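You operate a simulated robot arm through the tools that you are given. There is no shell and no other tool.

The job below is to be done with a simulated robot arm. You get a single attempt, and the scene is never put back.

TASK
Slide the ray lamp's shutter shut, switch it off and line up mirrors Q and T.
Fine: shutter before switch; Q and T end turned the same way as the other four mirrors, which stay as they are.

The check looks at the end state, three seconds after you hand in, the way a careful person would. Anything else that was tipped, shoved, dropped, spilled or broken makes it a failure.

THE ROBOT
A 7-joint arm with a two-finger parallel gripper, fixed in place. Base frame: the origin is at the foot of the arm, x ahead of it, y to its left, z up; the work surface is at about z = 822. Lengths are in mm, angles in degrees, forces in N, time in s.
With the tool pointing down near the work surface it reaches from about 380 to 800 mm from the base axis. Its first joint turns from -143.0 to 143.0 degrees. Payload 3 kg.
The tool frame sits at the grasp point between the pads (the TCP): z along the fingers, y along the line on which they close. The tips reach 30 mm beyond it. The gripper opens to 110 mm. The fingers are 20 mm wide and 10 mm thick; the gripper's body (48 by 112 mm) begins 55 mm behind the TCP.
Orientation is that of the tool frame in the base frame, as a unit quaternion [w, x, y, z]. With the fingers straight down and closing along the base's y, the tool's x points along the base's -x, its y along +y and its z along -z.

THE INTERFACE
- The arm moves only by the tool jog_arm. Its argument "deltas" is a list that holds one entry, the list of rows, each a list of 7 numbers: the shift along the tool's x, y, z in m, then the turn, a rotation vector about the tool's x, y, z in degrees, then the gripper command, from -1 (shut) to 1 (fully open), values between in proportion. In form: [[[tx, ty, tz, rx, ry, rz, grip], ...]]. A call has 1 to 20 rows; each row shifts and turns the commanded pose from where the row before left it, along the tool's axes as they then stand. Each row takes 0.2 s and may step no farther than 50 mm and 8.6 degrees from the row before; otherwise, or with a gripper value out of range, the whole call is refused. A pose out of reach is approached as far as the arm can. The call stops where the force on the tool passes 80 N (or 10 N more than at its start, if that is more) or the arm is blocked; 0.2 s more then pass. Each finger travels about 153 mm/s and halts on what it meets, pressing with about 44 N; the grip force reading is that of the motor and also rises with nothing between the fingers. The clock runs only during rows and for 0.2 s after the last one: add rows that do not move to give the fingers time. It gives the time, the measured TCP pose, the force on the tool (base axes), the opening and the grip force at its end, in the units of the frame above (readings bear some noise), with the torque about the TCP (base axes, N m) and any sound that the robot's microphone picked up.
- Cameras (640 x 400 px; columns grow to the right, rows downward): "scene" is fixed at [51.2, -499.9, 1429.6]; the picture's right is [0.60, -0.80, 0.00], its down [-0.35, -0.26, -0.90] and it looks along [0.72, 0.54, -0.44] (base axes); focal length 322 px, centre (320, 200). "wrist" rides on the gripper at [72, 17, -103] in the tool frame; the picture's right is [-0.23, 0.97, 0.00], its down [-0.76, -0.18, -0.62] and it looks along [-0.61, -0.14, 0.78] (tool axes); focal length 222 px, centre (320, 200). There is no depth. A picture from a camera that has moved, and an enlarged one, comes with that camera's place and axes in the base frame and with its lens.
- grab_frame(camera): a new picture of that camera. No time passes.
- slide_trunk(by): slides the trunk up (or, below 0, down) by that many mm; the arm rides with it, the base frame stays. It gives what a move gives, with no picture.
- close_up(camera, box): a new picture of the part [left, top, right, bottom] of that camera's present view, enlarged. No time passes.
- close_job(): hands the job in; it is judged then, once.

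Places have to be worked out from the pictures, the camera data and where the tool is seen. Open the gripper and draw the arm clear of the work before you hand the job in, unless the task says otherwise.

The tools are called after "Request:" as a command line: name --argument value ..., lists and objects as JSON in quotes. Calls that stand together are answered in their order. jog_arm: Moves the arm, as the interface text tells. Its arguments: {"type":"object","properties":{"deltas":{"type":"array","items":{"type":"array","items":{"type":"array","items":{"type":"number"}}}}},"required":["deltas"]} The other tools are called the same way: slide_trunk (by) slides the trunk up or down; grab_frame (camera) takes a picture; close_up (camera, box) takes an enlarged picture of a part of a camera's view; close_job () hands the job in.

At the start:

```text
time_s: 0.0
tool_pos: [581.0, 104.6, 1235.3]
tool_rot: [0.0, 0.001, 1.0, 0.0]
wrist_force: [-1.0, -0.3, 0.3]
torque: [0.03, 0.03, -0.01]
grip_width: 109.8
grip_force: 0.0
trunk travel left (down, up): [-425.0, 65.0]
```

scene: 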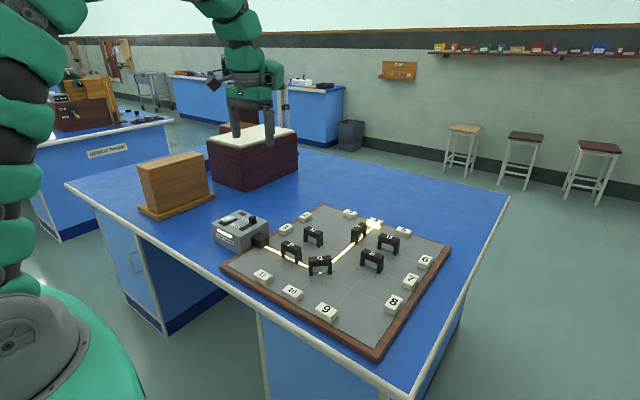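
wrist: 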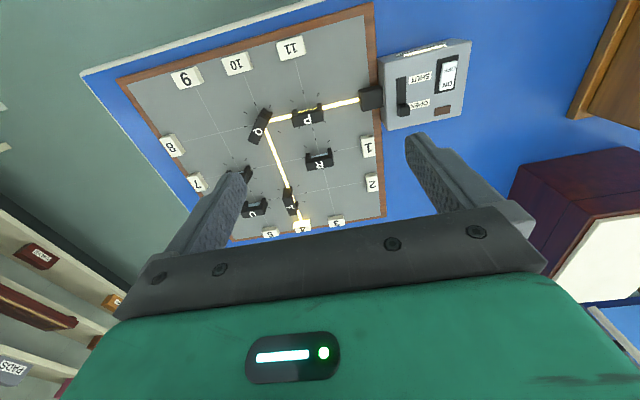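

The pictures show a lamp box with a shutter slider and a rocker switch, and a board with six mirrors. I'll enlarge both views to read the details.

Request:
close_up --camera "scene" --box '[200, 190, 330, 280]'

Request:
close_up --camera "scene" --box '[260, 200, 450, 320]'

Request:
close_up --camera "wrist" --box '[360, 30, 490, 140]'

Request:
close_up --camera "wrist" --box '[140, 20, 390, 240]'

```text
4.44 times, centred on (265, 235) of scene
camera zoom: at [51.2, -499.9, 1429.6], right [0.6, -0.8, 0.0], down [-0.35, -0.26, -0.9], along [0.72, 0.54, -0.44], focal length 1430 px, centre (564, 44)
```

zoom: 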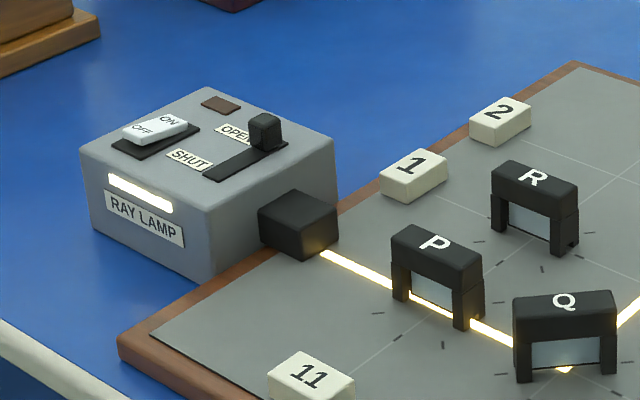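

```text
3.33 times, centred on (355, 260) of scene
camera zoom: at [51.2, -499.9, 1429.6], right [0.6, -0.8, 0.0], down [-0.35, -0.26, -0.9], along [0.72, 0.54, -0.44], focal length 1073 px, centre (203, 0)
```

zoom: 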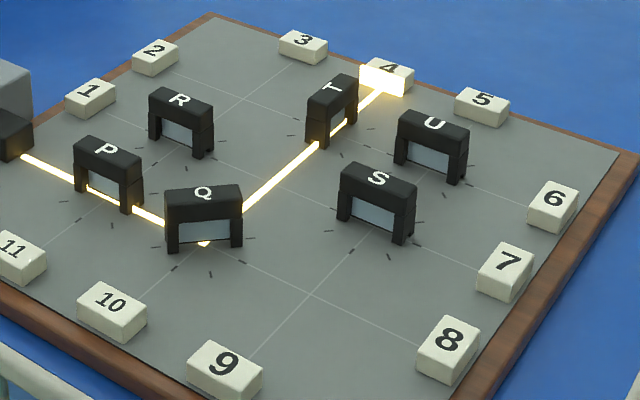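

```text
3.64 times, centred on (425, 85) of wrist
camera zoom: at [509.1, 121.5, 1338.5], right [0.23, 0.97, 0.0], down [0.76, -0.18, 0.62], along [0.61, -0.14, -0.78], focal length 808 px, centre (-62, 618)
```

zoom: 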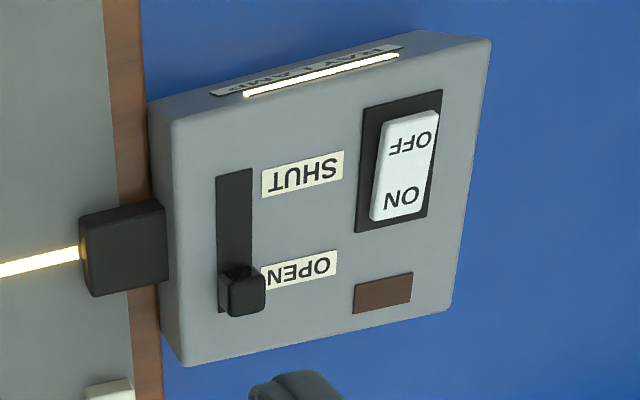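

```text
1.82 times, centred on (265, 130) of wrist
camera zoom: at [509.1, 121.5, 1338.5], right [0.23, 0.97, 0.0], down [0.76, -0.18, 0.62], along [0.61, -0.14, -0.78], focal length 404 px, centre (420, 327)
```

zoom: 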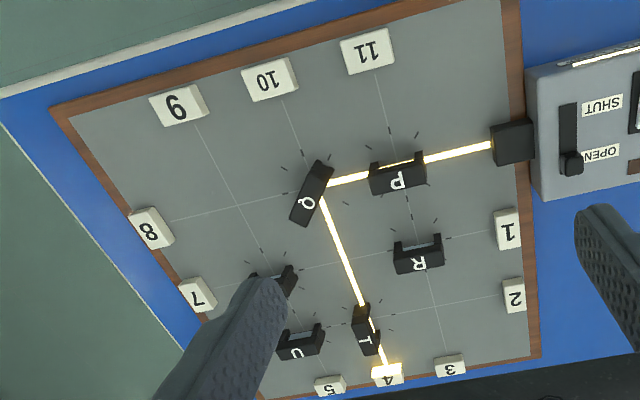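

P, R, S and U look parallel, with their bars along base y. Q is turned about 45 degrees and T by something near 80 to 100 degrees. I'll enlarge each mirror tightly to read the letter directions and end features.

Request:
close_up --camera "scene" --box '[340, 215, 410, 259]'

Request:
close_up --camera "scene" --box '[275, 235, 345, 279]'

Request:
close_up --camera "scene" --box '[355, 228, 425, 272]'

Request:
close_up --camera "wrist" --box '[230, 90, 340, 159]'

Request:
close_up --camera "wrist" --box '[230, 160, 340, 229]'

```text
9.09 times, centred on (375, 237) of scene
camera zoom: at [51.2, -499.9, 1429.6], right [0.6, -0.8, 0.0], down [-0.35, -0.26, -0.9], along [0.72, 0.54, -0.44], focal length 2926 px, centre (-180, -136)
```

zoom: 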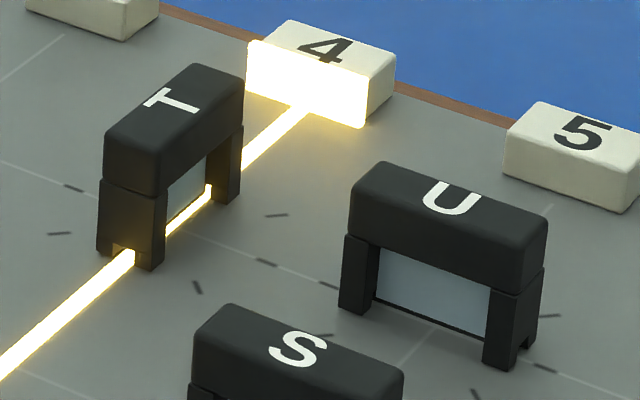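

```text
9.09 times, centred on (310, 257) of scene
camera zoom: at [51.2, -499.9, 1429.6], right [0.6, -0.8, 0.0], down [-0.35, -0.26, -0.9], along [0.72, 0.54, -0.44], focal length 2926 px, centre (411, -318)
```

zoom: 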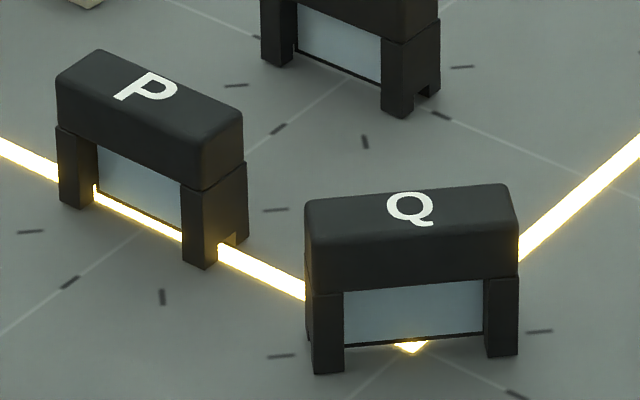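

```text
9.09 times, centred on (390, 250) of scene
camera zoom: at [51.2, -499.9, 1429.6], right [0.6, -0.8, 0.0], down [-0.35, -0.26, -0.9], along [0.72, 0.54, -0.44], focal length 2926 px, centre (-316, -254)
```

zoom: 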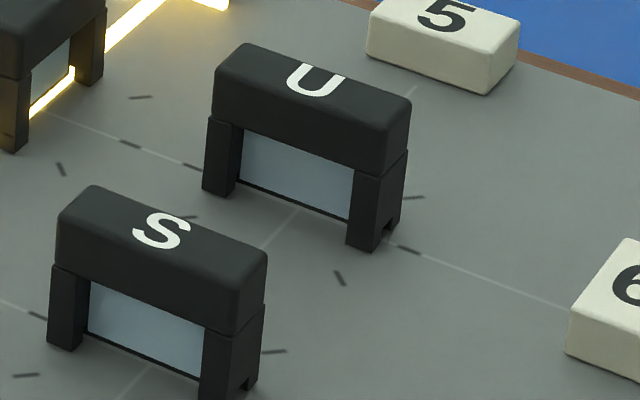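

```text
5.80 times, centred on (285, 124) of wrist
camera zoom: at [509.1, 121.5, 1338.5], right [0.23, 0.97, 0.0], down [0.76, -0.18, 0.62], along [0.61, -0.14, -0.78], focal length 1288 px, centre (523, 638)
```

zoom: 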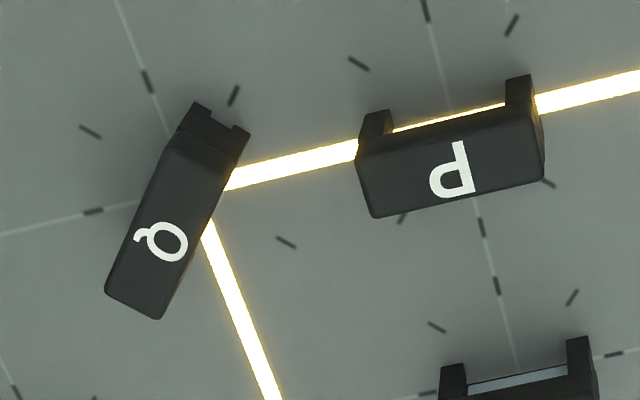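

```text
5.80 times, centred on (285, 194) of wrist
camera zoom: at [509.1, 121.5, 1338.5], right [0.23, 0.97, 0.0], down [0.76, -0.18, 0.62], along [0.61, -0.14, -0.78], focal length 1288 px, centre (523, 232)
```

zoom: 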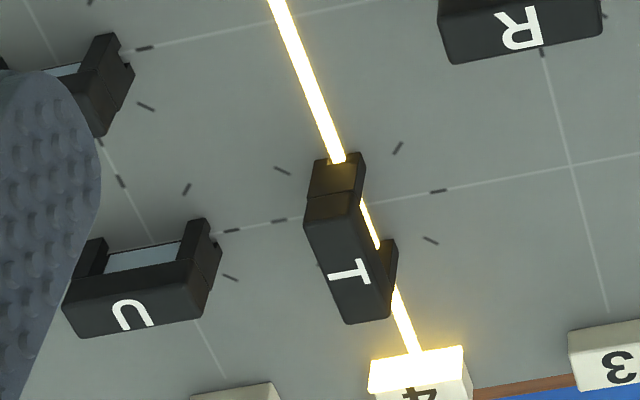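

Reading the letters, Q is turned about 45° counter-clockwise and T about 90° counter-clockwise from P, R, S and U. The shutter knob is near (670, 245, 908) and has to move toward -x. I'll move above the lamp with the gripper closing, to get a nearer view.

Request:
jog_arm --deltas '[[[-0.0024, 0.0182, 0.027, 0, 0, 0, -1], [-0.0024, 0.0182, 0.027, 0, 0, 0, -1], [-0.0024, 0.0182, 0.027, 0, 0, 0, -1], [-0.0024, 0.0182, 0.027, 0, 0, 0, -1], [-0.0024, 0.0182, 0.027, 0, 0, 0, -1], [-0.0024, 0.0182, 0.027, 0, 0, 0, -1], [-0.0024, 0.0182, 0.027, 0, 0, 0, -1], [-0.0024, 0.0182, 0.027, 0, 0, 0, -1], [0, 0, 0, 0, 0, 0, -1]]]'

Request:
grab_frame --camera "wrist"

Request:
grab_frame --camera "scene"

```text
time_s: 2.0
tool_pos: [601.3, 250.0, 1022.0]
tool_rot: [0.0, 0.001, 1.0, 0.0]
wrist_force: [0.7, 0.6, 0.1]
torque: [0.01, 0.02, -0.03]
grip_width: 0.0
grip_force: 38.0
trunk travel left (down, up): [-425.0, 65.0]
```

```text
taken
camera wrist: at [529.0, 267.3, 1124.6], right [0.23, 0.97, 0.0], down [0.76, -0.18, 0.62], along [0.61, -0.14, -0.78], focal length 222 px, centre (320, 200)
```

wrist: 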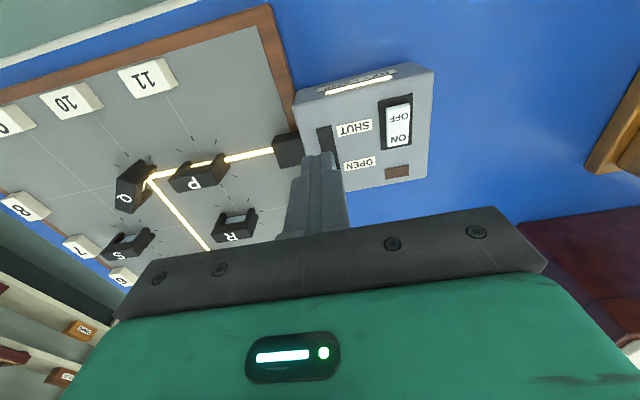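

```text
taken
```

scene: 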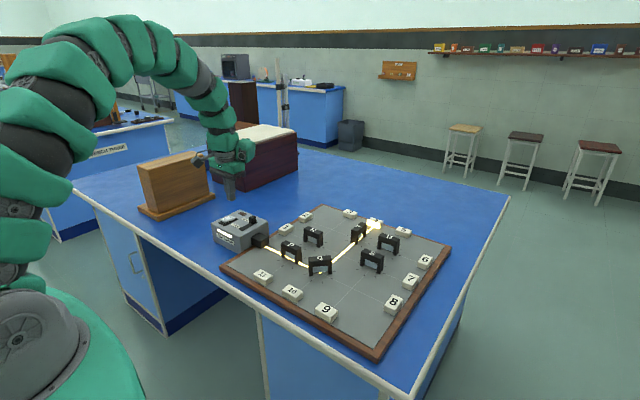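

The fingers hide the knob from here. I'll shift to about (640, 330, 1000) so the lamp's top comes clear beside the fingers.

Request:
jog_arm --deltas '[[[-0.013, 0.027, 0.007, 0, 0, 0, -1], [-0.013, 0.027, 0.007, 0, 0, 0, -1], [-0.013, 0.027, 0.007, 0, 0, 0, -1], [0, 0, 0, 0, 0, 0, -1]]]'

Request:
close_up --camera "wrist" --box '[180, 60, 340, 220]'

Request:
grab_frame --camera "wrist"

Request:
close_up --camera "scene" --box '[210, 200, 274, 250]'

```text
time_s: 3.0
tool_pos: [642.2, 330.3, 1000.9]
tool_rot: [-0.001, 0.001, 1.0, 0.0]
wrist_force: [0.9, 0.0, -0.2]
torque: [0.02, 0.01, -0.03]
grip_width: 0.0
grip_force: 38.0
trunk travel left (down, up): [-425.0, 65.0]
```

```text
2.50 times, centred on (260, 140) of wrist
camera zoom: at [569.5, 346.8, 1102.8], right [0.23, 0.97, 0.0], down [0.76, -0.18, 0.62], along [0.61, -0.14, -0.78], focal length 555 px, centre (470, 350)
```

zoom: 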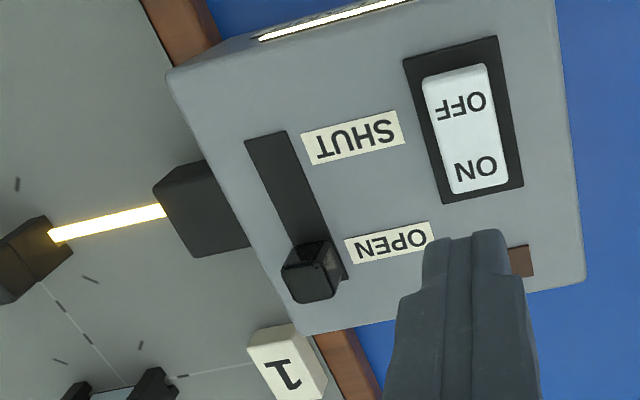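

```text
taken
camera wrist: at [569.5, 346.8, 1102.8], right [0.23, 0.97, 0.0], down [0.76, -0.18, 0.62], along [0.61, -0.14, -0.78], focal length 222 px, centre (320, 200)
```

wrist: 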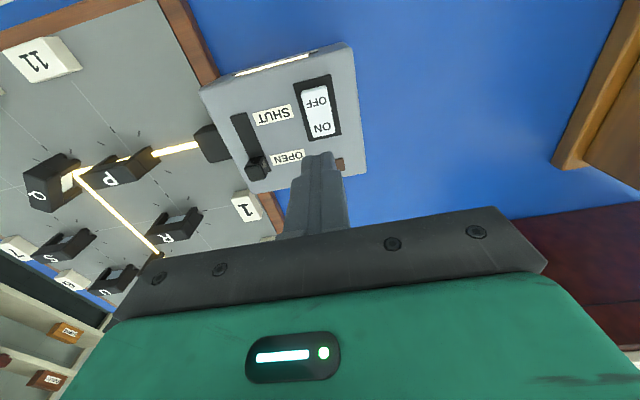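

```text
8.00 times, centred on (242, 225) of scene
camera zoom: at [51.2, -499.9, 1429.6], right [0.6, -0.8, 0.0], down [-0.35, -0.26, -0.9], along [0.72, 0.54, -0.44], focal length 2575 px, centre (944, 0)
```

zoom: 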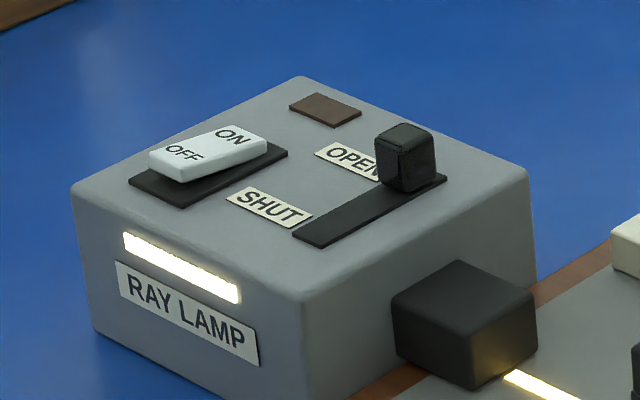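

The rocker's OFF end (toward -x) is raised, so pressing it will switch the lamp off. To settle the lamp's height I'll calibrate the scene camera by finding the fingertip in it.

Request:
close_up --camera "scene" --box '[195, 150, 275, 200]'

Request:
close_up --camera "wrist" --box '[270, 130, 370, 200]'

```text
8.00 times, centred on (235, 175) of scene
camera zoom: at [51.2, -499.9, 1429.6], right [0.6, -0.8, 0.0], down [-0.35, -0.26, -0.9], along [0.72, 0.54, -0.44], focal length 2575 px, centre (1000, 400)
```

zoom: 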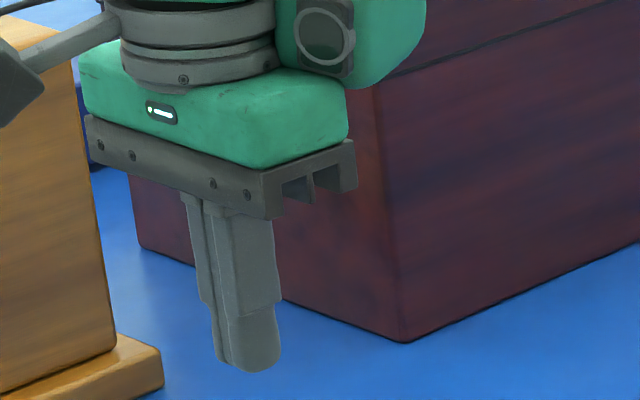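

```text
5.71 times, centred on (320, 165) of wrist
camera zoom: at [569.5, 346.8, 1102.8], right [0.23, 0.97, 0.0], down [0.76, -0.18, 0.62], along [0.61, -0.14, -0.78], focal length 1269 px, centre (320, 400)
```

zoom: 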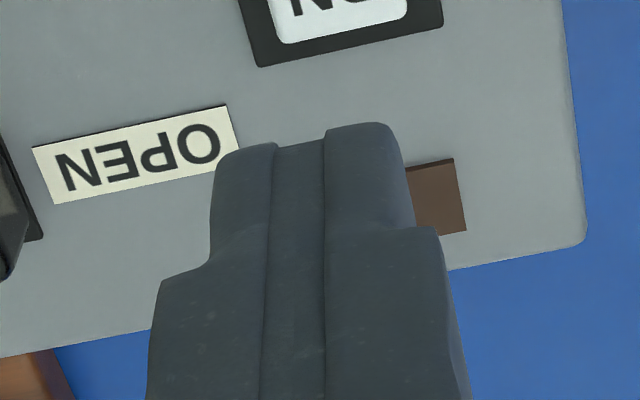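

Triangulating the wrist views puts the lamp top at about z 877 and the knob at about (675, 251) with its top near 899. I'll go to the knob's +x side, staying above it, and look.

Request:
jog_arm --deltas '[[[-0.021, -0.0264, 0.012, 0, 0, 0, -1], [-0.021, -0.0264, 0.012, 0, 0, 0, -1], [-0.021, -0.0264, 0.012, 0, 0, 0, -1], [0, 0, 0.022, 0, 0, 0, -1], [0, 0, 0, 0, 0, 0, -1]]]'

Request:
close_up --camera "scene" --box '[200, 180, 296, 240]'

Request:
close_up --camera "wrist" --box '[240, 60, 400, 160]'

```text
time_s: 4.2
tool_pos: [704.1, 250.6, 939.8]
tool_rot: [-0.002, 0.0, 1.0, 0.0]
wrist_force: [-0.4, -0.1, -0.1]
torque: [0.01, 0.0, 0.01]
grip_width: 0.0
grip_force: 37.4
trunk travel left (down, up): [-425.0, 65.0]
```

```text
6.67 times, centred on (248, 210) of scene
camera zoom: at [51.2, -499.9, 1429.6], right [0.6, -0.8, 0.0], down [-0.35, -0.26, -0.9], along [0.72, 0.54, -0.44], focal length 2146 px, centre (800, 133)
```

zoom: 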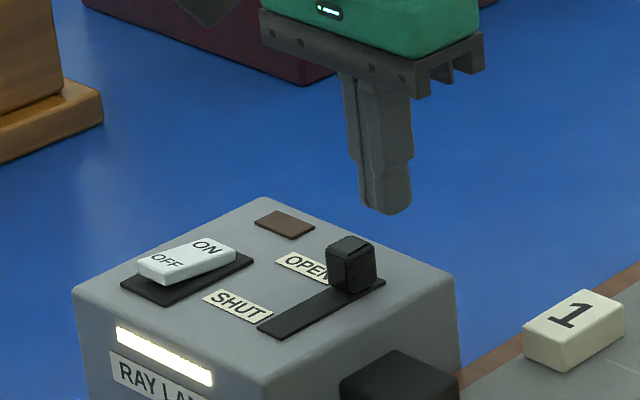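

```text
4.00 times, centred on (320, 110) of wrist
camera zoom: at [631.1, 267.3, 1042.7], right [0.23, 0.97, 0.0], down [0.76, -0.18, 0.62], along [0.61, -0.14, -0.78], focal length 888 px, centre (320, 560)
```

zoom: 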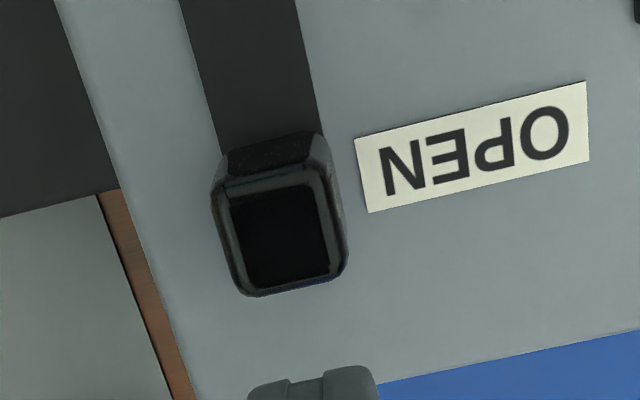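

The knob's +x face is at about x 686 and my finger's near face is at about 694, with y aligned at 250. I'll descend about 24 mm and check clearance over the lamp top.

Request:
jog_arm --deltas '[[[0, 0, 0.008, 0, 0, 0, -1], [0, 0, 0.008, 0, 0, 0, -1], [0, 0, 0.008, 0, 0, 0, -1], [0, 0, 0, 0, 0, 0, -1]]]'

Request:
close_up --camera "scene" --box '[220, 195, 284, 235]'

Request:
close_up --camera "wrist" --box '[240, 60, 400, 160]'

```text
time_s: 5.2
tool_pos: [703.7, 250.5, 917.0]
tool_rot: [0.0, 0.001, 1.0, 0.0]
wrist_force: [-0.3, -0.2, -0.4]
torque: [-0.03, -0.04, 0.01]
grip_width: 0.1
grip_force: 38.1
trunk travel left (down, up): [-425.0, 65.0]
```

```text
10.00 times, centred on (252, 215) of scene
camera zoom: at [51.2, -499.9, 1429.6], right [0.6, -0.8, 0.0], down [-0.35, -0.26, -0.9], along [0.72, 0.54, -0.44], focal length 3218 px, centre (1000, 50)
```

zoom: 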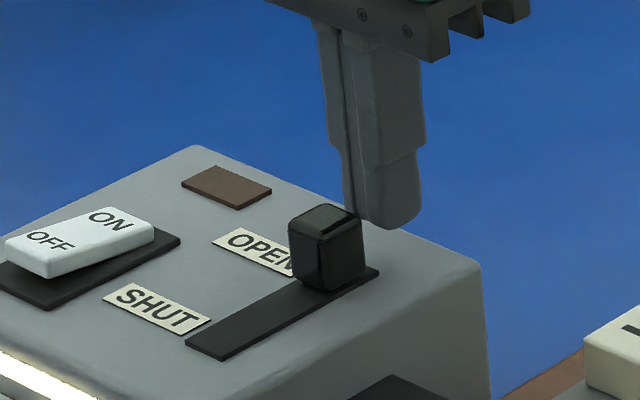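

```text
4.00 times, centred on (320, 110) of wrist
camera zoom: at [631.5, 268.4, 1020.0], right [0.23, 0.97, 0.0], down [0.76, -0.18, 0.62], along [0.61, -0.14, -0.78], focal length 888 px, centre (320, 560)
```

zoom: 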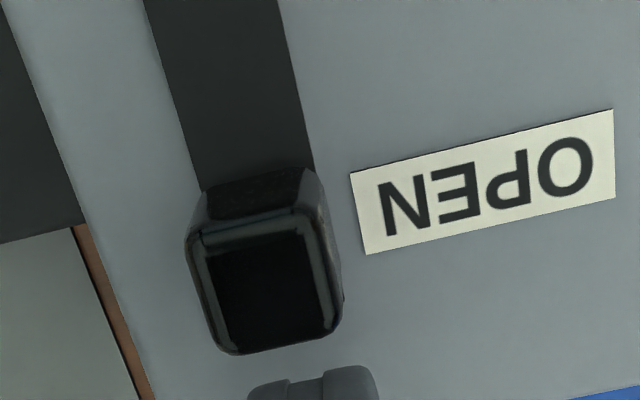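

The tip is still about 10 mm above the lamp plate beside the knob, so I'll lower 4 mm more. Then I'll begin pushing toward -x in small steps while watching the force.

Request:
jog_arm --deltas '[[[0, 0, 0.004, 0, 0, 0, -1], [0.004, 0, 0, 0, 0, 0, -1], [0.004, 0, 0, 0, 0, 0, -1], [0.004, 0, 0, 0, 0, 0, -1], [0.003, 0, 0, 0, 0, 0, -1], [0, 0, 0, 0, 0, 0, -1]]]'

Request:
close_up --camera "scene" --box '[220, 195, 284, 235]'

```text
time_s: 6.6
tool_pos: [687.8, 251.9, 912.8]
tool_rot: [-0.001, 0.001, 1.0, -0.001]
wrist_force: [-0.3, 0.4, 0.4]
torque: [0.0, 0.03, 0.0]
grip_width: 0.0
grip_force: 37.8
trunk travel left (down, up): [-425.0, 65.0]
```

```text
10.00 times, centred on (252, 215) of scene
camera zoom: at [51.2, -499.9, 1429.6], right [0.6, -0.8, 0.0], down [-0.35, -0.26, -0.9], along [0.72, 0.54, -0.44], focal length 3218 px, centre (1000, 50)
```

zoom: 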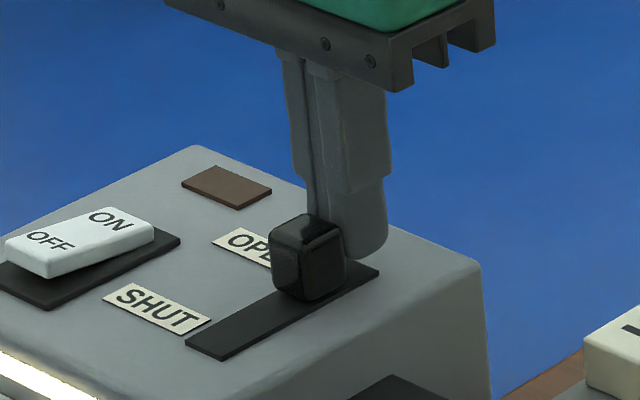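

The knob is following the finger with almost no force. I'll push about 28 mm further and look again.

Request:
jog_arm --deltas '[[[0.004, 0, 0, 0, 0, 0, -1], [0.004, 0, 0, 0, 0, 0, -1], [0.004, 0, 0, 0, 0, 0, -1], [0.004, 0, 0, 0, 0, 0, -1], [0.004, 0, 0, 0, 0, 0, -1], [0.004, 0, 0, 0, 0, 0, -1], [0, 0, 0, 0, 0, 0, -1]]]'

Request:
close_up --camera "scene" --box '[220, 195, 284, 235]'

```text
time_s: 8.2
tool_pos: [664.2, 250.3, 913.1]
tool_rot: [0.001, 0.001, 1.0, 0.0]
wrist_force: [0.4, -0.6, -1.2]
torque: [-0.02, -0.01, 0.0]
grip_width: 0.0
grip_force: 38.0
trunk travel left (down, up): [-425.0, 65.0]
```

```text
10.00 times, centred on (252, 215) of scene
camera zoom: at [51.2, -499.9, 1429.6], right [0.6, -0.8, 0.0], down [-0.35, -0.26, -0.9], along [0.72, 0.54, -0.44], focal length 3218 px, centre (1000, 50)
```

zoom: 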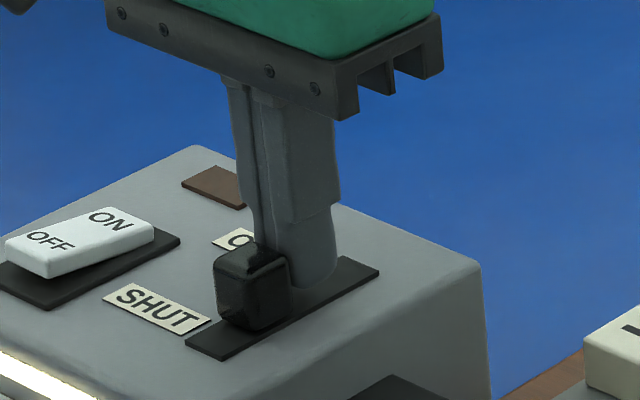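

About 10 mm of slot remains at the SHUT end. I'll keep going in 2 mm steps, and the force will show when it reaches the stop.

Request:
jog_arm --deltas '[[[0.002, 0, 0, 0, 0, 0, -1], [0.002, 0, 0, 0, 0, 0, -1], [0.002, 0, 0, 0, 0, 0, -1], [0, 0, 0, 0, 0, 0, -1]]]'

Request:
close_up --camera "scene" --box '[220, 195, 284, 235]'

```text
time_s: 9.2
tool_pos: [657.6, 251.3, 913.8]
tool_rot: [0.0, 0.0, 1.0, 0.0]
wrist_force: [0.2, -0.2, -0.8]
torque: [0.0, 0.0, 0.03]
grip_width: 0.1
grip_force: 37.8
trunk travel left (down, up): [-425.0, 65.0]
```

```text
10.00 times, centred on (252, 215) of scene
camera zoom: at [51.2, -499.9, 1429.6], right [0.6, -0.8, 0.0], down [-0.35, -0.26, -0.9], along [0.72, 0.54, -0.44], focal length 3218 px, centre (1000, 50)
```

zoom: 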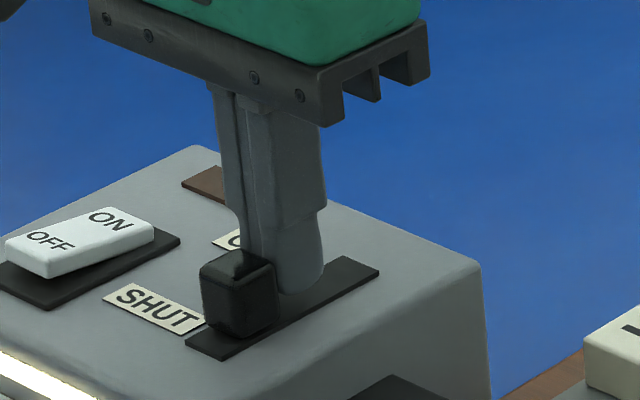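

Still no resistance, with about 5 mm of slot left. I'll make three more 1.5 mm steps.

Request:
jog_arm --deltas '[[[0.0015, 0, 0, 0, 0, 0, -1], [0.0015, 0, 0, 0, 0, 0, -1], [0.001, 0, 0, 0, 0, 0, -1], [0, 0, 0, 0, 0, 0, -1]]]'

Request:
close_up --camera "scene" --box '[220, 195, 284, 235]'

Request:
grab_frame --camera "scene"

```text
time_s: 10.2
tool_pos: [653.0, 251.5, 914.9]
tool_rot: [0.0, 0.001, 1.0, 0.0]
wrist_force: [0.3, -0.4, -0.4]
torque: [-0.02, 0.05, -0.03]
grip_width: 0.0
grip_force: 37.9
trunk travel left (down, up): [-425.0, 65.0]
```

```text
10.00 times, centred on (252, 215) of scene
camera zoom: at [51.2, -499.9, 1429.6], right [0.6, -0.8, 0.0], down [-0.35, -0.26, -0.9], along [0.72, 0.54, -0.44], focal length 3218 px, centre (1000, 50)
```

zoom: 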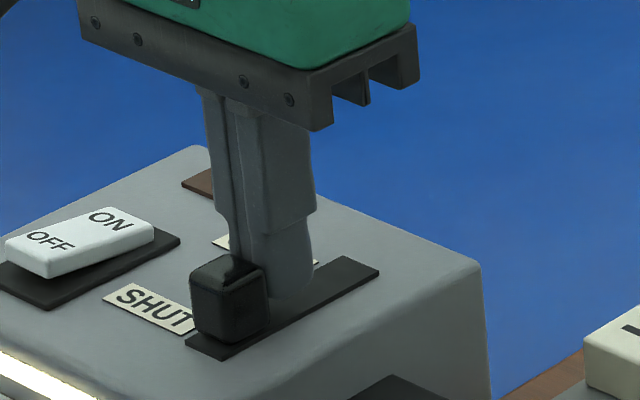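

```text
taken
```

scene: 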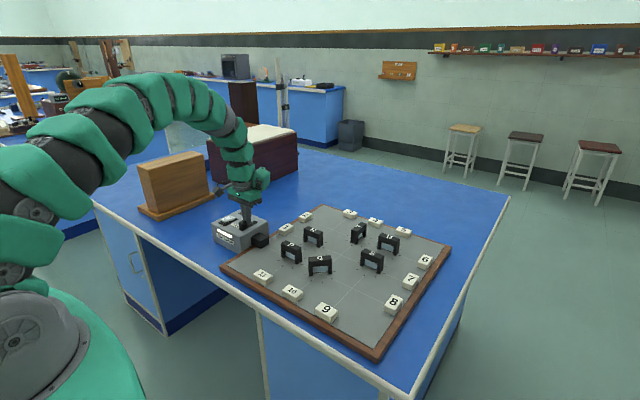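

The beam is gone, so the shutter now blocks the lamp. I'll push gently in 1 mm steps to find the end stop.

Request:
jog_arm --deltas '[[[0.001, 0, 0, 0, 0, 0, -1], [0.001, 0, 0, 0, 0, 0, -1], [0, 0, 0, 0, 0, 0, -1]]]'

Request:
close_up --camera "scene" --box '[220, 195, 284, 235]'

```text
time_s: 11.0
tool_pos: [651.5, 250.7, 914.6]
tool_rot: [-0.002, 0.001, 1.0, 0.0]
wrist_force: [-0.4, -0.6, 0.3]
torque: [0.01, 0.0, -0.02]
grip_width: 0.2
grip_force: 37.8
trunk travel left (down, up): [-425.0, 65.0]
```

```text
10.00 times, centred on (252, 215) of scene
camera zoom: at [51.2, -499.9, 1429.6], right [0.6, -0.8, 0.0], down [-0.35, -0.26, -0.9], along [0.72, 0.54, -0.44], focal length 3218 px, centre (1000, 50)
```

zoom: 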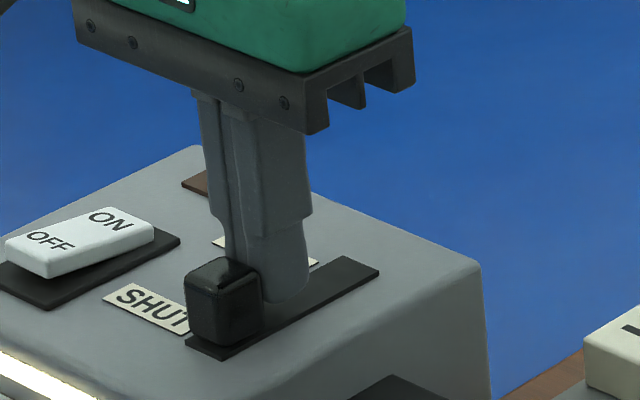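

The knob is almost at the plate's end and there is still no resistance. One more pair of 1 mm steps.

Request:
jog_arm --deltas '[[[0.001, 0, 0, 0, 0, 0, -1], [0.001, 0, 0, 0, 0, 0, -1], [0, 0, 0, 0, 0, 0, -1]]]'

Request:
close_up --camera "scene" --box '[220, 195, 284, 235]'

```text
time_s: 11.8
tool_pos: [651.4, 250.1, 914.2]
tool_rot: [0.0, 0.001, 1.0, -0.001]
wrist_force: [13.3, -3.5, 3.1]
torque: [-0.08, -0.14, 0.04]
grip_width: 0.1
grip_force: 37.6
trunk travel left (down, up): [-425.0, 65.0]
```

```text
10.00 times, centred on (252, 215) of scene
camera zoom: at [51.2, -499.9, 1429.6], right [0.6, -0.8, 0.0], down [-0.35, -0.26, -0.9], along [0.72, 0.54, -0.44], focal length 3218 px, centre (1000, 50)
```

zoom: 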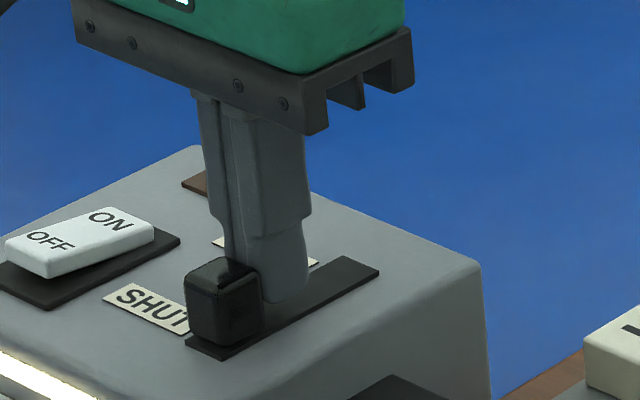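

The force rose to 13 N with no further motion, so the shutter is at its stop and fully shut. I'll back off, rise, and move to view the rocker.

Request:
jog_arm --deltas '[[[-0.005, 0, 0, 0, 0, 0, -1], [-0.005, 0, 0, 0, 0, 0, -1], [0, 0, -0.025, 0, 0, 0, -1], [0, 0, -0.025, 0, 0, 0, -1], [0, 0.027, 0, 0, 0, 0, -1], [0, 0.027, 0, 0, 0, 0, -1], [0, 0.027, 0, 0, 0, 0, -1], [0, 0, 0, 0, 0, 0, -1]]]'

Request:
close_up --camera "wrist" --box '[220, 30, 380, 150]'

Request:
close_up --camera "scene" --box '[205, 185, 285, 235]'

```text
time_s: 13.6
tool_pos: [660.7, 332.2, 962.2]
tool_rot: [0.0, 0.0, 1.0, 0.0]
wrist_force: [0.2, 0.6, 0.5]
torque: [0.01, 0.0, -0.01]
grip_width: 0.0
grip_force: 37.7
trunk travel left (down, up): [-425.0, 65.0]
```

```text
3.33 times, centred on (300, 90) of wrist
camera zoom: at [587.5, 348.9, 1066.0], right [0.23, 0.97, 0.0], down [0.76, -0.18, 0.62], along [0.61, -0.14, -0.78], focal length 740 px, centre (387, 567)
```

zoom: 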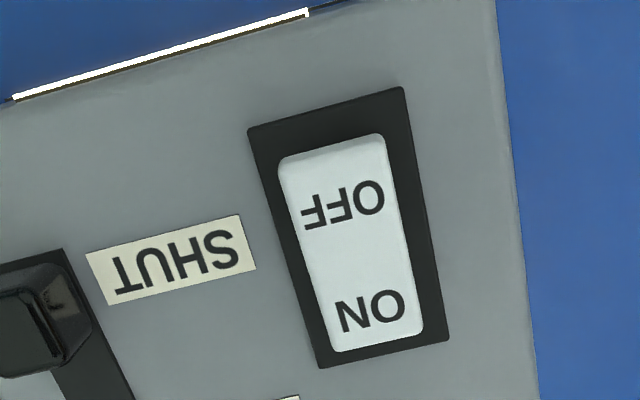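

```text
8.00 times, centred on (245, 210) of scene
camera zoom: at [51.2, -499.9, 1429.6], right [0.6, -0.8, 0.0], down [-0.35, -0.26, -0.9], along [0.72, 0.54, -0.44], focal length 2575 px, centre (920, 120)
```

zoom: 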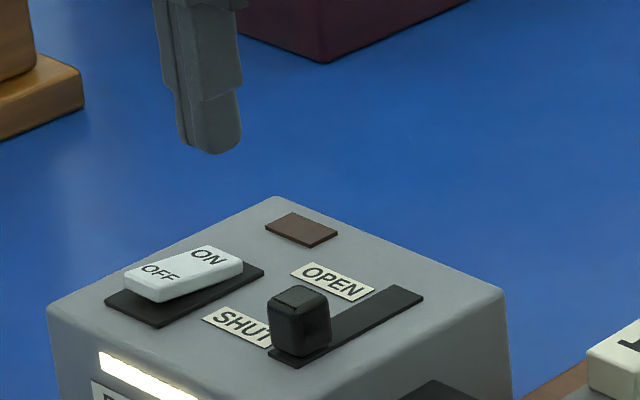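

The rocker runs from x 613 to 661 at y about 331, with its OFF end up near x 613. I'll move over it to x 619, and come down to just above the raised end.

Request:
jog_arm --deltas '[[[0.021, -0.0005, 0, 0, 0, 0, -1], [0.0207, -0.0005, 0, 0, 0, 0, -1], [0, 0, 0.016, 0, 0, 0, -1], [0, 0, 0.016, 0, 0, 0, -1], [0, 0, 0, 0, 0, 0, -1]]]'

Request:
close_up --camera "scene" --box '[205, 185, 285, 235]'

Request:
close_up --camera "wrist" --box '[220, 60, 380, 180]'

```text
time_s: 14.8
tool_pos: [617.7, 330.4, 932.2]
tool_rot: [0.0, 0.0, 1.0, 0.0]
wrist_force: [0.1, -1.0, -0.1]
torque: [-0.03, 0.0, -0.02]
grip_width: 0.0
grip_force: 37.7
trunk travel left (down, up): [-425.0, 65.0]
```

```text
8.00 times, centred on (245, 210) of scene
camera zoom: at [51.2, -499.9, 1429.6], right [0.6, -0.8, 0.0], down [-0.35, -0.26, -0.9], along [0.72, 0.54, -0.44], focal length 2575 px, centre (920, 120)
```

zoom: 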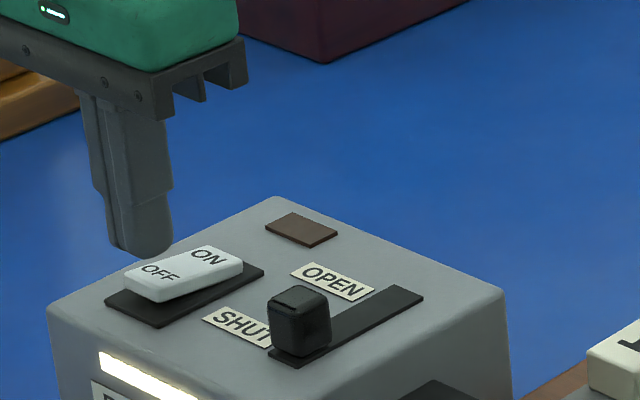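

```text
3.33 times, centred on (300, 120) of wrist
camera zoom: at [545.7, 348.2, 1034.2], right [0.23, 0.97, 0.0], down [0.76, -0.18, 0.62], along [0.61, -0.14, -0.78], focal length 740 px, centre (387, 467)
```

zoom: 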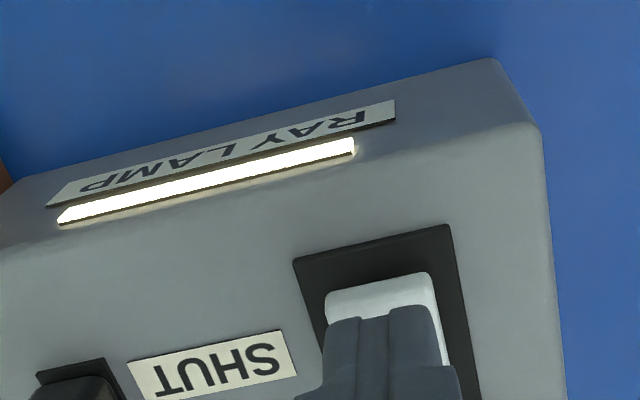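

The fingers are centred over the OFF end, about 12 mm above it. I'll descend in small steps and watch the force and sound.

Request:
jog_arm --deltas '[[[0, 0, 0.004, 0, 0, 0, -1], [0, 0, 0.004, 0, 0, 0, -1], [0, 0, 0.003, 0, 0, 0, -1], [0, 0, 0.002, 0, 0, 0, -1], [0, 0, 0, 0, 0, 0, -1]]]'

Request:
close_up --camera "scene" --box '[205, 185, 285, 235]'

```text
time_s: 16.0
tool_pos: [617.2, 332.2, 919.0]
tool_rot: [0.0, 0.001, 1.0, 0.0]
wrist_force: [0.3, 0.0, -0.3]
torque: [-0.02, 0.01, -0.02]
grip_width: 0.1
grip_force: 37.4
trunk travel left (down, up): [-425.0, 65.0]
```

```text
8.00 times, centred on (245, 210) of scene
camera zoom: at [51.2, -499.9, 1429.6], right [0.6, -0.8, 0.0], down [-0.35, -0.26, -0.9], along [0.72, 0.54, -0.44], focal length 2575 px, centre (920, 120)
```

zoom: 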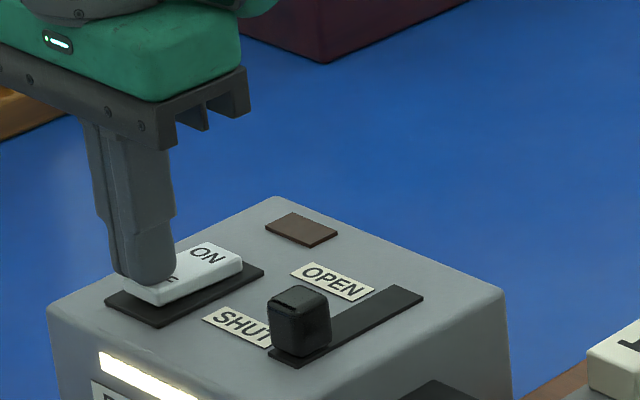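

The tip is at or just above the OFF end. I'll press down in 1.5 mm steps.

Request:
jog_arm --deltas '[[[0, 0, 0.0015, 0, 0, 0, -1], [0, 0, 0.0015, 0, 0, 0, -1], [0, 0, 0.0015, 0, 0, 0, -1], [0, 0, 0, 0, 0, 0, -1]]]'

Request:
close_up --camera "scene" --box '[205, 185, 285, 235]'

```text
time_s: 17.0
tool_pos: [617.8, 331.1, 916.6]
tool_rot: [0.002, 0.001, 1.0, 0.001]
wrist_force: [-6.9, 0.7, 26.8]
torque: [-0.01, -0.09, 0.13]
grip_width: 0.0
grip_force: 37.8
trunk travel left (down, up): [-425.0, 65.0]
```

```text
8.00 times, centred on (245, 210) of scene
camera zoom: at [51.2, -499.9, 1429.6], right [0.6, -0.8, 0.0], down [-0.35, -0.26, -0.9], along [0.72, 0.54, -0.44], focal length 2575 px, centre (920, 120)
```

zoom: 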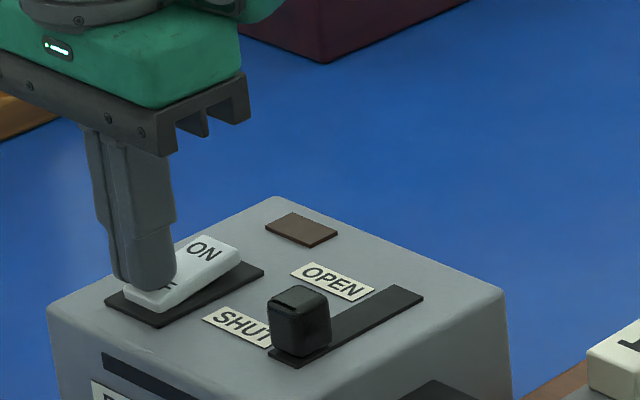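

The light strip went dark and the rocker tipped over to OFF. I'll lift straight off and check that it stays.

Request:
jog_arm --deltas '[[[0, 0, -0.005, 0, 0, 0, -1], [0, 0, -0.015, 0, 0, 0, -1], [0, 0, -0.03, 0, 0, 0, -1], [0, 0, -0.03, 0, 0, 0, -1], [0, 0, 0, 0, 0, 0, -1]]]'

Request:
close_up --camera "scene" --box '[205, 185, 285, 235]'

Request:
grab_frame --camera "scene"

```text
time_s: 18.2
tool_pos: [617.1, 330.8, 995.1]
tool_rot: [-0.001, 0.001, 1.0, 0.001]
wrist_force: [0.1, 0.2, 0.0]
torque: [0.01, 0.02, -0.02]
grip_width: 0.0
grip_force: 37.7
trunk travel left (down, up): [-425.0, 65.0]
```

```text
8.00 times, centred on (245, 210) of scene
camera zoom: at [51.2, -499.9, 1429.6], right [0.6, -0.8, 0.0], down [-0.35, -0.26, -0.9], along [0.72, 0.54, -0.44], focal length 2575 px, centre (920, 120)
```

zoom: 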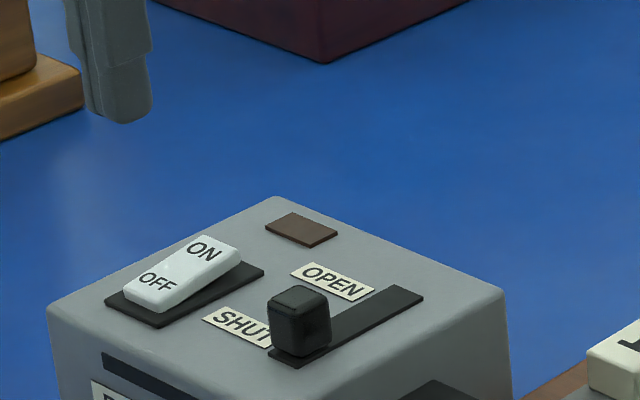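

```text
taken
```

scene: 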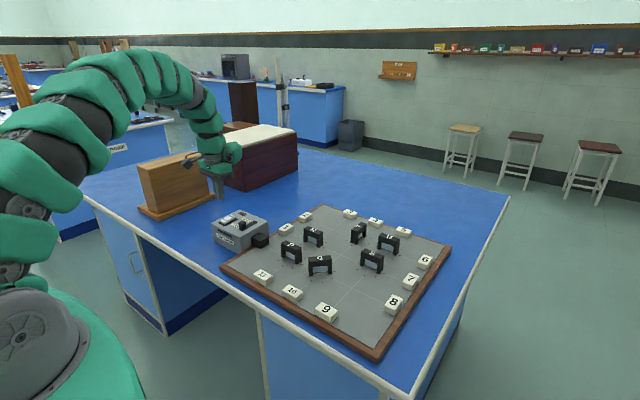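

The rocker stays at OFF and the lamp is dark, so both lamp steps are done in order. Now I'll go over near mirror Q (about (658, -50), top at about 868) to see it from the wrist camera.

Request:
jog_arm --deltas '[[[0, -0.0485, 0, 0, 0, 0, -1], [0, -0.0485, 0, 0, 0, 0, -1], [0, -0.0485, 0, 0, 0, 0, -1], [0, -0.0485, 0, 0, 0, 0, -1], [0, -0.0485, 0, 0, 0, 0, -1], [0, -0.0485, 0, 0, 0, 0, -1], [0, 0, 0, 0, 0, 0, -1]]]'

Request:
grab_frame --camera "wrist"

Request:
close_up --camera "wrist" --box '[180, 80, 340, 180]'

```text
time_s: 19.8
tool_pos: [617.7, 38.1, 993.8]
tool_rot: [0.0, 0.001, 1.0, 0.0]
wrist_force: [-0.5, 0.7, 0.4]
torque: [-0.03, 0.0, 0.01]
grip_width: 0.2
grip_force: 37.6
trunk travel left (down, up): [-425.0, 65.0]
```

```text
taken
camera wrist: at [544.6, 55.9, 1097.0], right [0.23, 0.97, 0.0], down [0.76, -0.18, 0.62], along [0.61, -0.14, -0.78], focal length 222 px, centre (320, 200)
```

wrist: 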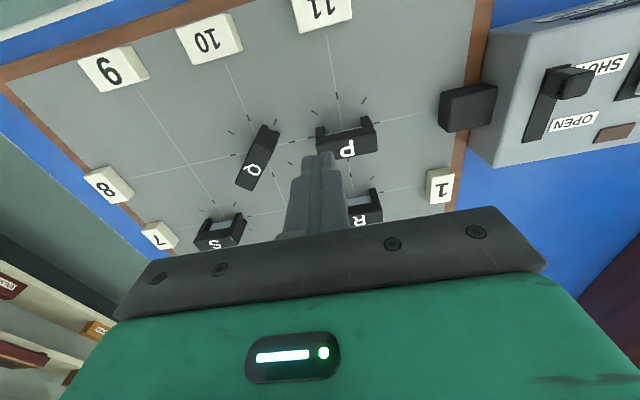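

```text
4.00 times, centred on (260, 130) of wrist
camera zoom: at [544.6, 55.9, 1097.0], right [0.23, 0.97, 0.0], down [0.76, -0.18, 0.62], along [0.61, -0.14, -0.78], focal length 888 px, centre (560, 480)
```

zoom: 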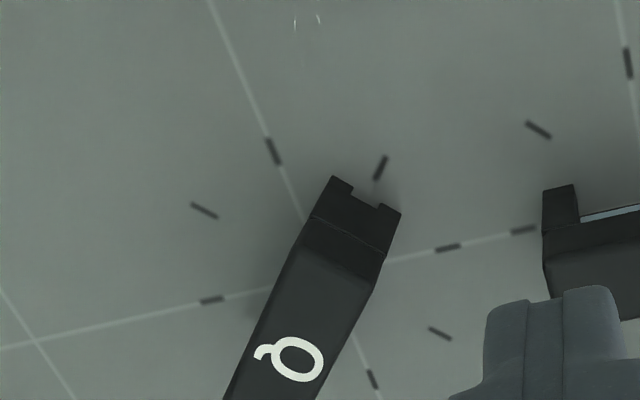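

Ticks mark 45° positions around each station, and Q's station comes out near (654, -47) with the mirror top at about 867. I'll move over it, turn the tool 45° so the fingers close across Q's bar, and open to about 55 mm while still high.

Request:
jog_arm --deltas '[[[-0.0125, -0.0284, 0.01, 0, 0, 0, -1], [-0.0125, -0.0284, 0.01, 0, 0, 0, -1], [-0.0125, -0.0284, 0.01, 0, 0, 0, -1], [0, 0, 0, 0, 0, 7.5, 0], [0, 0, 0, 0, 0, 7.5, 0], [0, 0, 0, 0, 0, 7.5, 0], [0, 0, 0, 0, 0, 7.5, 0], [0, 0, 0, 0, 0, 7.5, 0], [0, 0, 0, 0, 0, 7.5, 0], [0, 0, 0, 0, 0, 0, 0]]]'

Request:
grab_frame --camera "wrist"

Request:
close_up --camera "scene" --box '[260, 200, 388, 280]'

```text
time_s: 22.0
tool_pos: [654.7, -45.2, 963.8]
tool_rot: [0.0, 0.385, 0.923, 0.0]
wrist_force: [0.5, 0.5, 0.1]
torque: [0.0, 0.0, -0.01]
grip_width: 55.2
grip_force: 0.1
trunk travel left (down, up): [-425.0, 65.0]
```

```text
taken
camera wrist: at [615.9, 18.9, 1065.7], right [0.85, 0.53, 0.0], down [0.41, -0.67, 0.62], along [0.33, -0.53, -0.78], focal length 222 px, centre (320, 200)
```

wrist: 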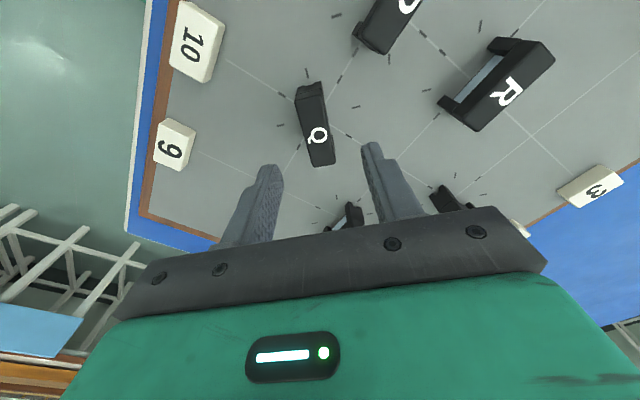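

```text
5.00 times, centred on (324, 240) of scene
camera zoom: at [51.2, -499.9, 1429.6], right [0.6, -0.8, 0.0], down [-0.35, -0.26, -0.9], along [0.72, 0.54, -0.44], focal length 1609 px, centre (300, 0)
```

zoom: 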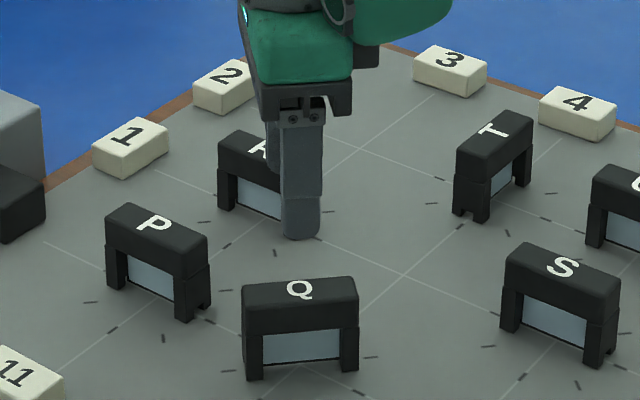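

The fingers straddle Q's bar and look parallel to it. I'll zoom in to find the bar's centre more exactly before descending.

Request:
close_up --camera "wrist" --box '[240, 70, 400, 190]'

```text
3.33 times, centred on (320, 130) of wrist
camera zoom: at [615.9, 18.9, 1065.7], right [0.85, 0.53, 0.0], down [0.41, -0.67, 0.62], along [0.33, -0.53, -0.78], focal length 740 px, centre (320, 433)
```

zoom: 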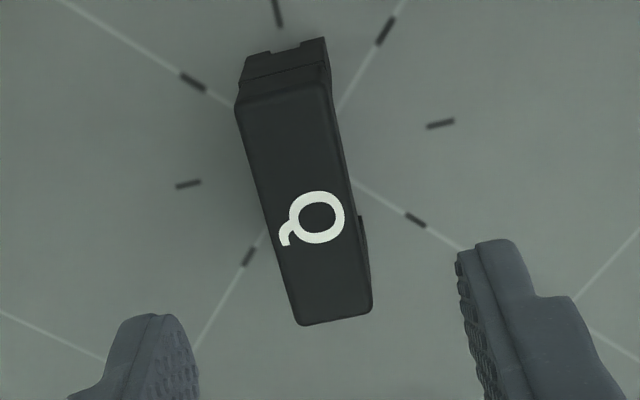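

The grid lines put the station at (654, -48), and Q's cap is centred on it if its top is at about z 880. I'll correct by about 2 mm and descend to just above the mirror to check centring.

Request:
jog_arm --deltas '[[[-0.0019, -0.0015, 0.018, 0, 0, 0, 0], [0, 0, 0.018, 0, 0, 0, 0], [0, 0, 0, 0, 0, 0, 0]]]'

Request:
close_up --camera "wrist" --box '[240, 90, 400, 190]'

Request:
close_up --camera "scene" --box '[270, 210, 366, 282]'

```text
time_s: 22.8
tool_pos: [655.5, -48.2, 926.2]
tool_rot: [0.0, 0.384, 0.923, -0.001]
wrist_force: [0.4, -0.2, 0.9]
torque: [-0.01, -0.03, 0.01]
grip_width: 55.0
grip_force: 0.1
trunk travel left (down, up): [-425.0, 65.0]
```

```text
4.00 times, centred on (320, 140) of wrist
camera zoom: at [616.6, 15.7, 1029.1], right [0.85, 0.53, 0.0], down [0.41, -0.66, 0.62], along [0.33, -0.53, -0.78], focal length 888 px, centre (320, 440)
```

zoom: 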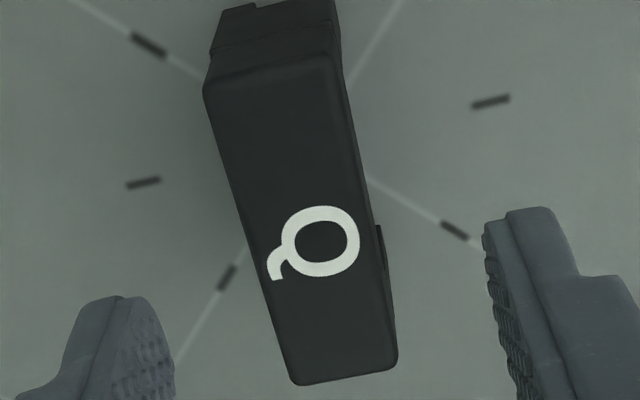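

```text
5.56 times, centred on (318, 246) of scene
camera zoom: at [51.2, -499.9, 1429.6], right [0.6, -0.8, 0.0], down [-0.35, -0.26, -0.9], along [0.72, 0.54, -0.44], focal length 1788 px, centre (331, -56)
```

zoom: 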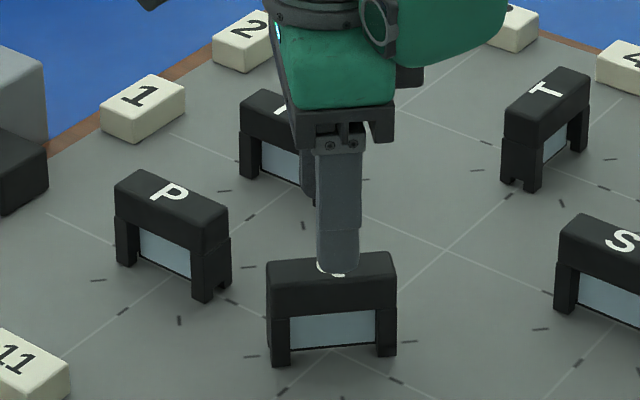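

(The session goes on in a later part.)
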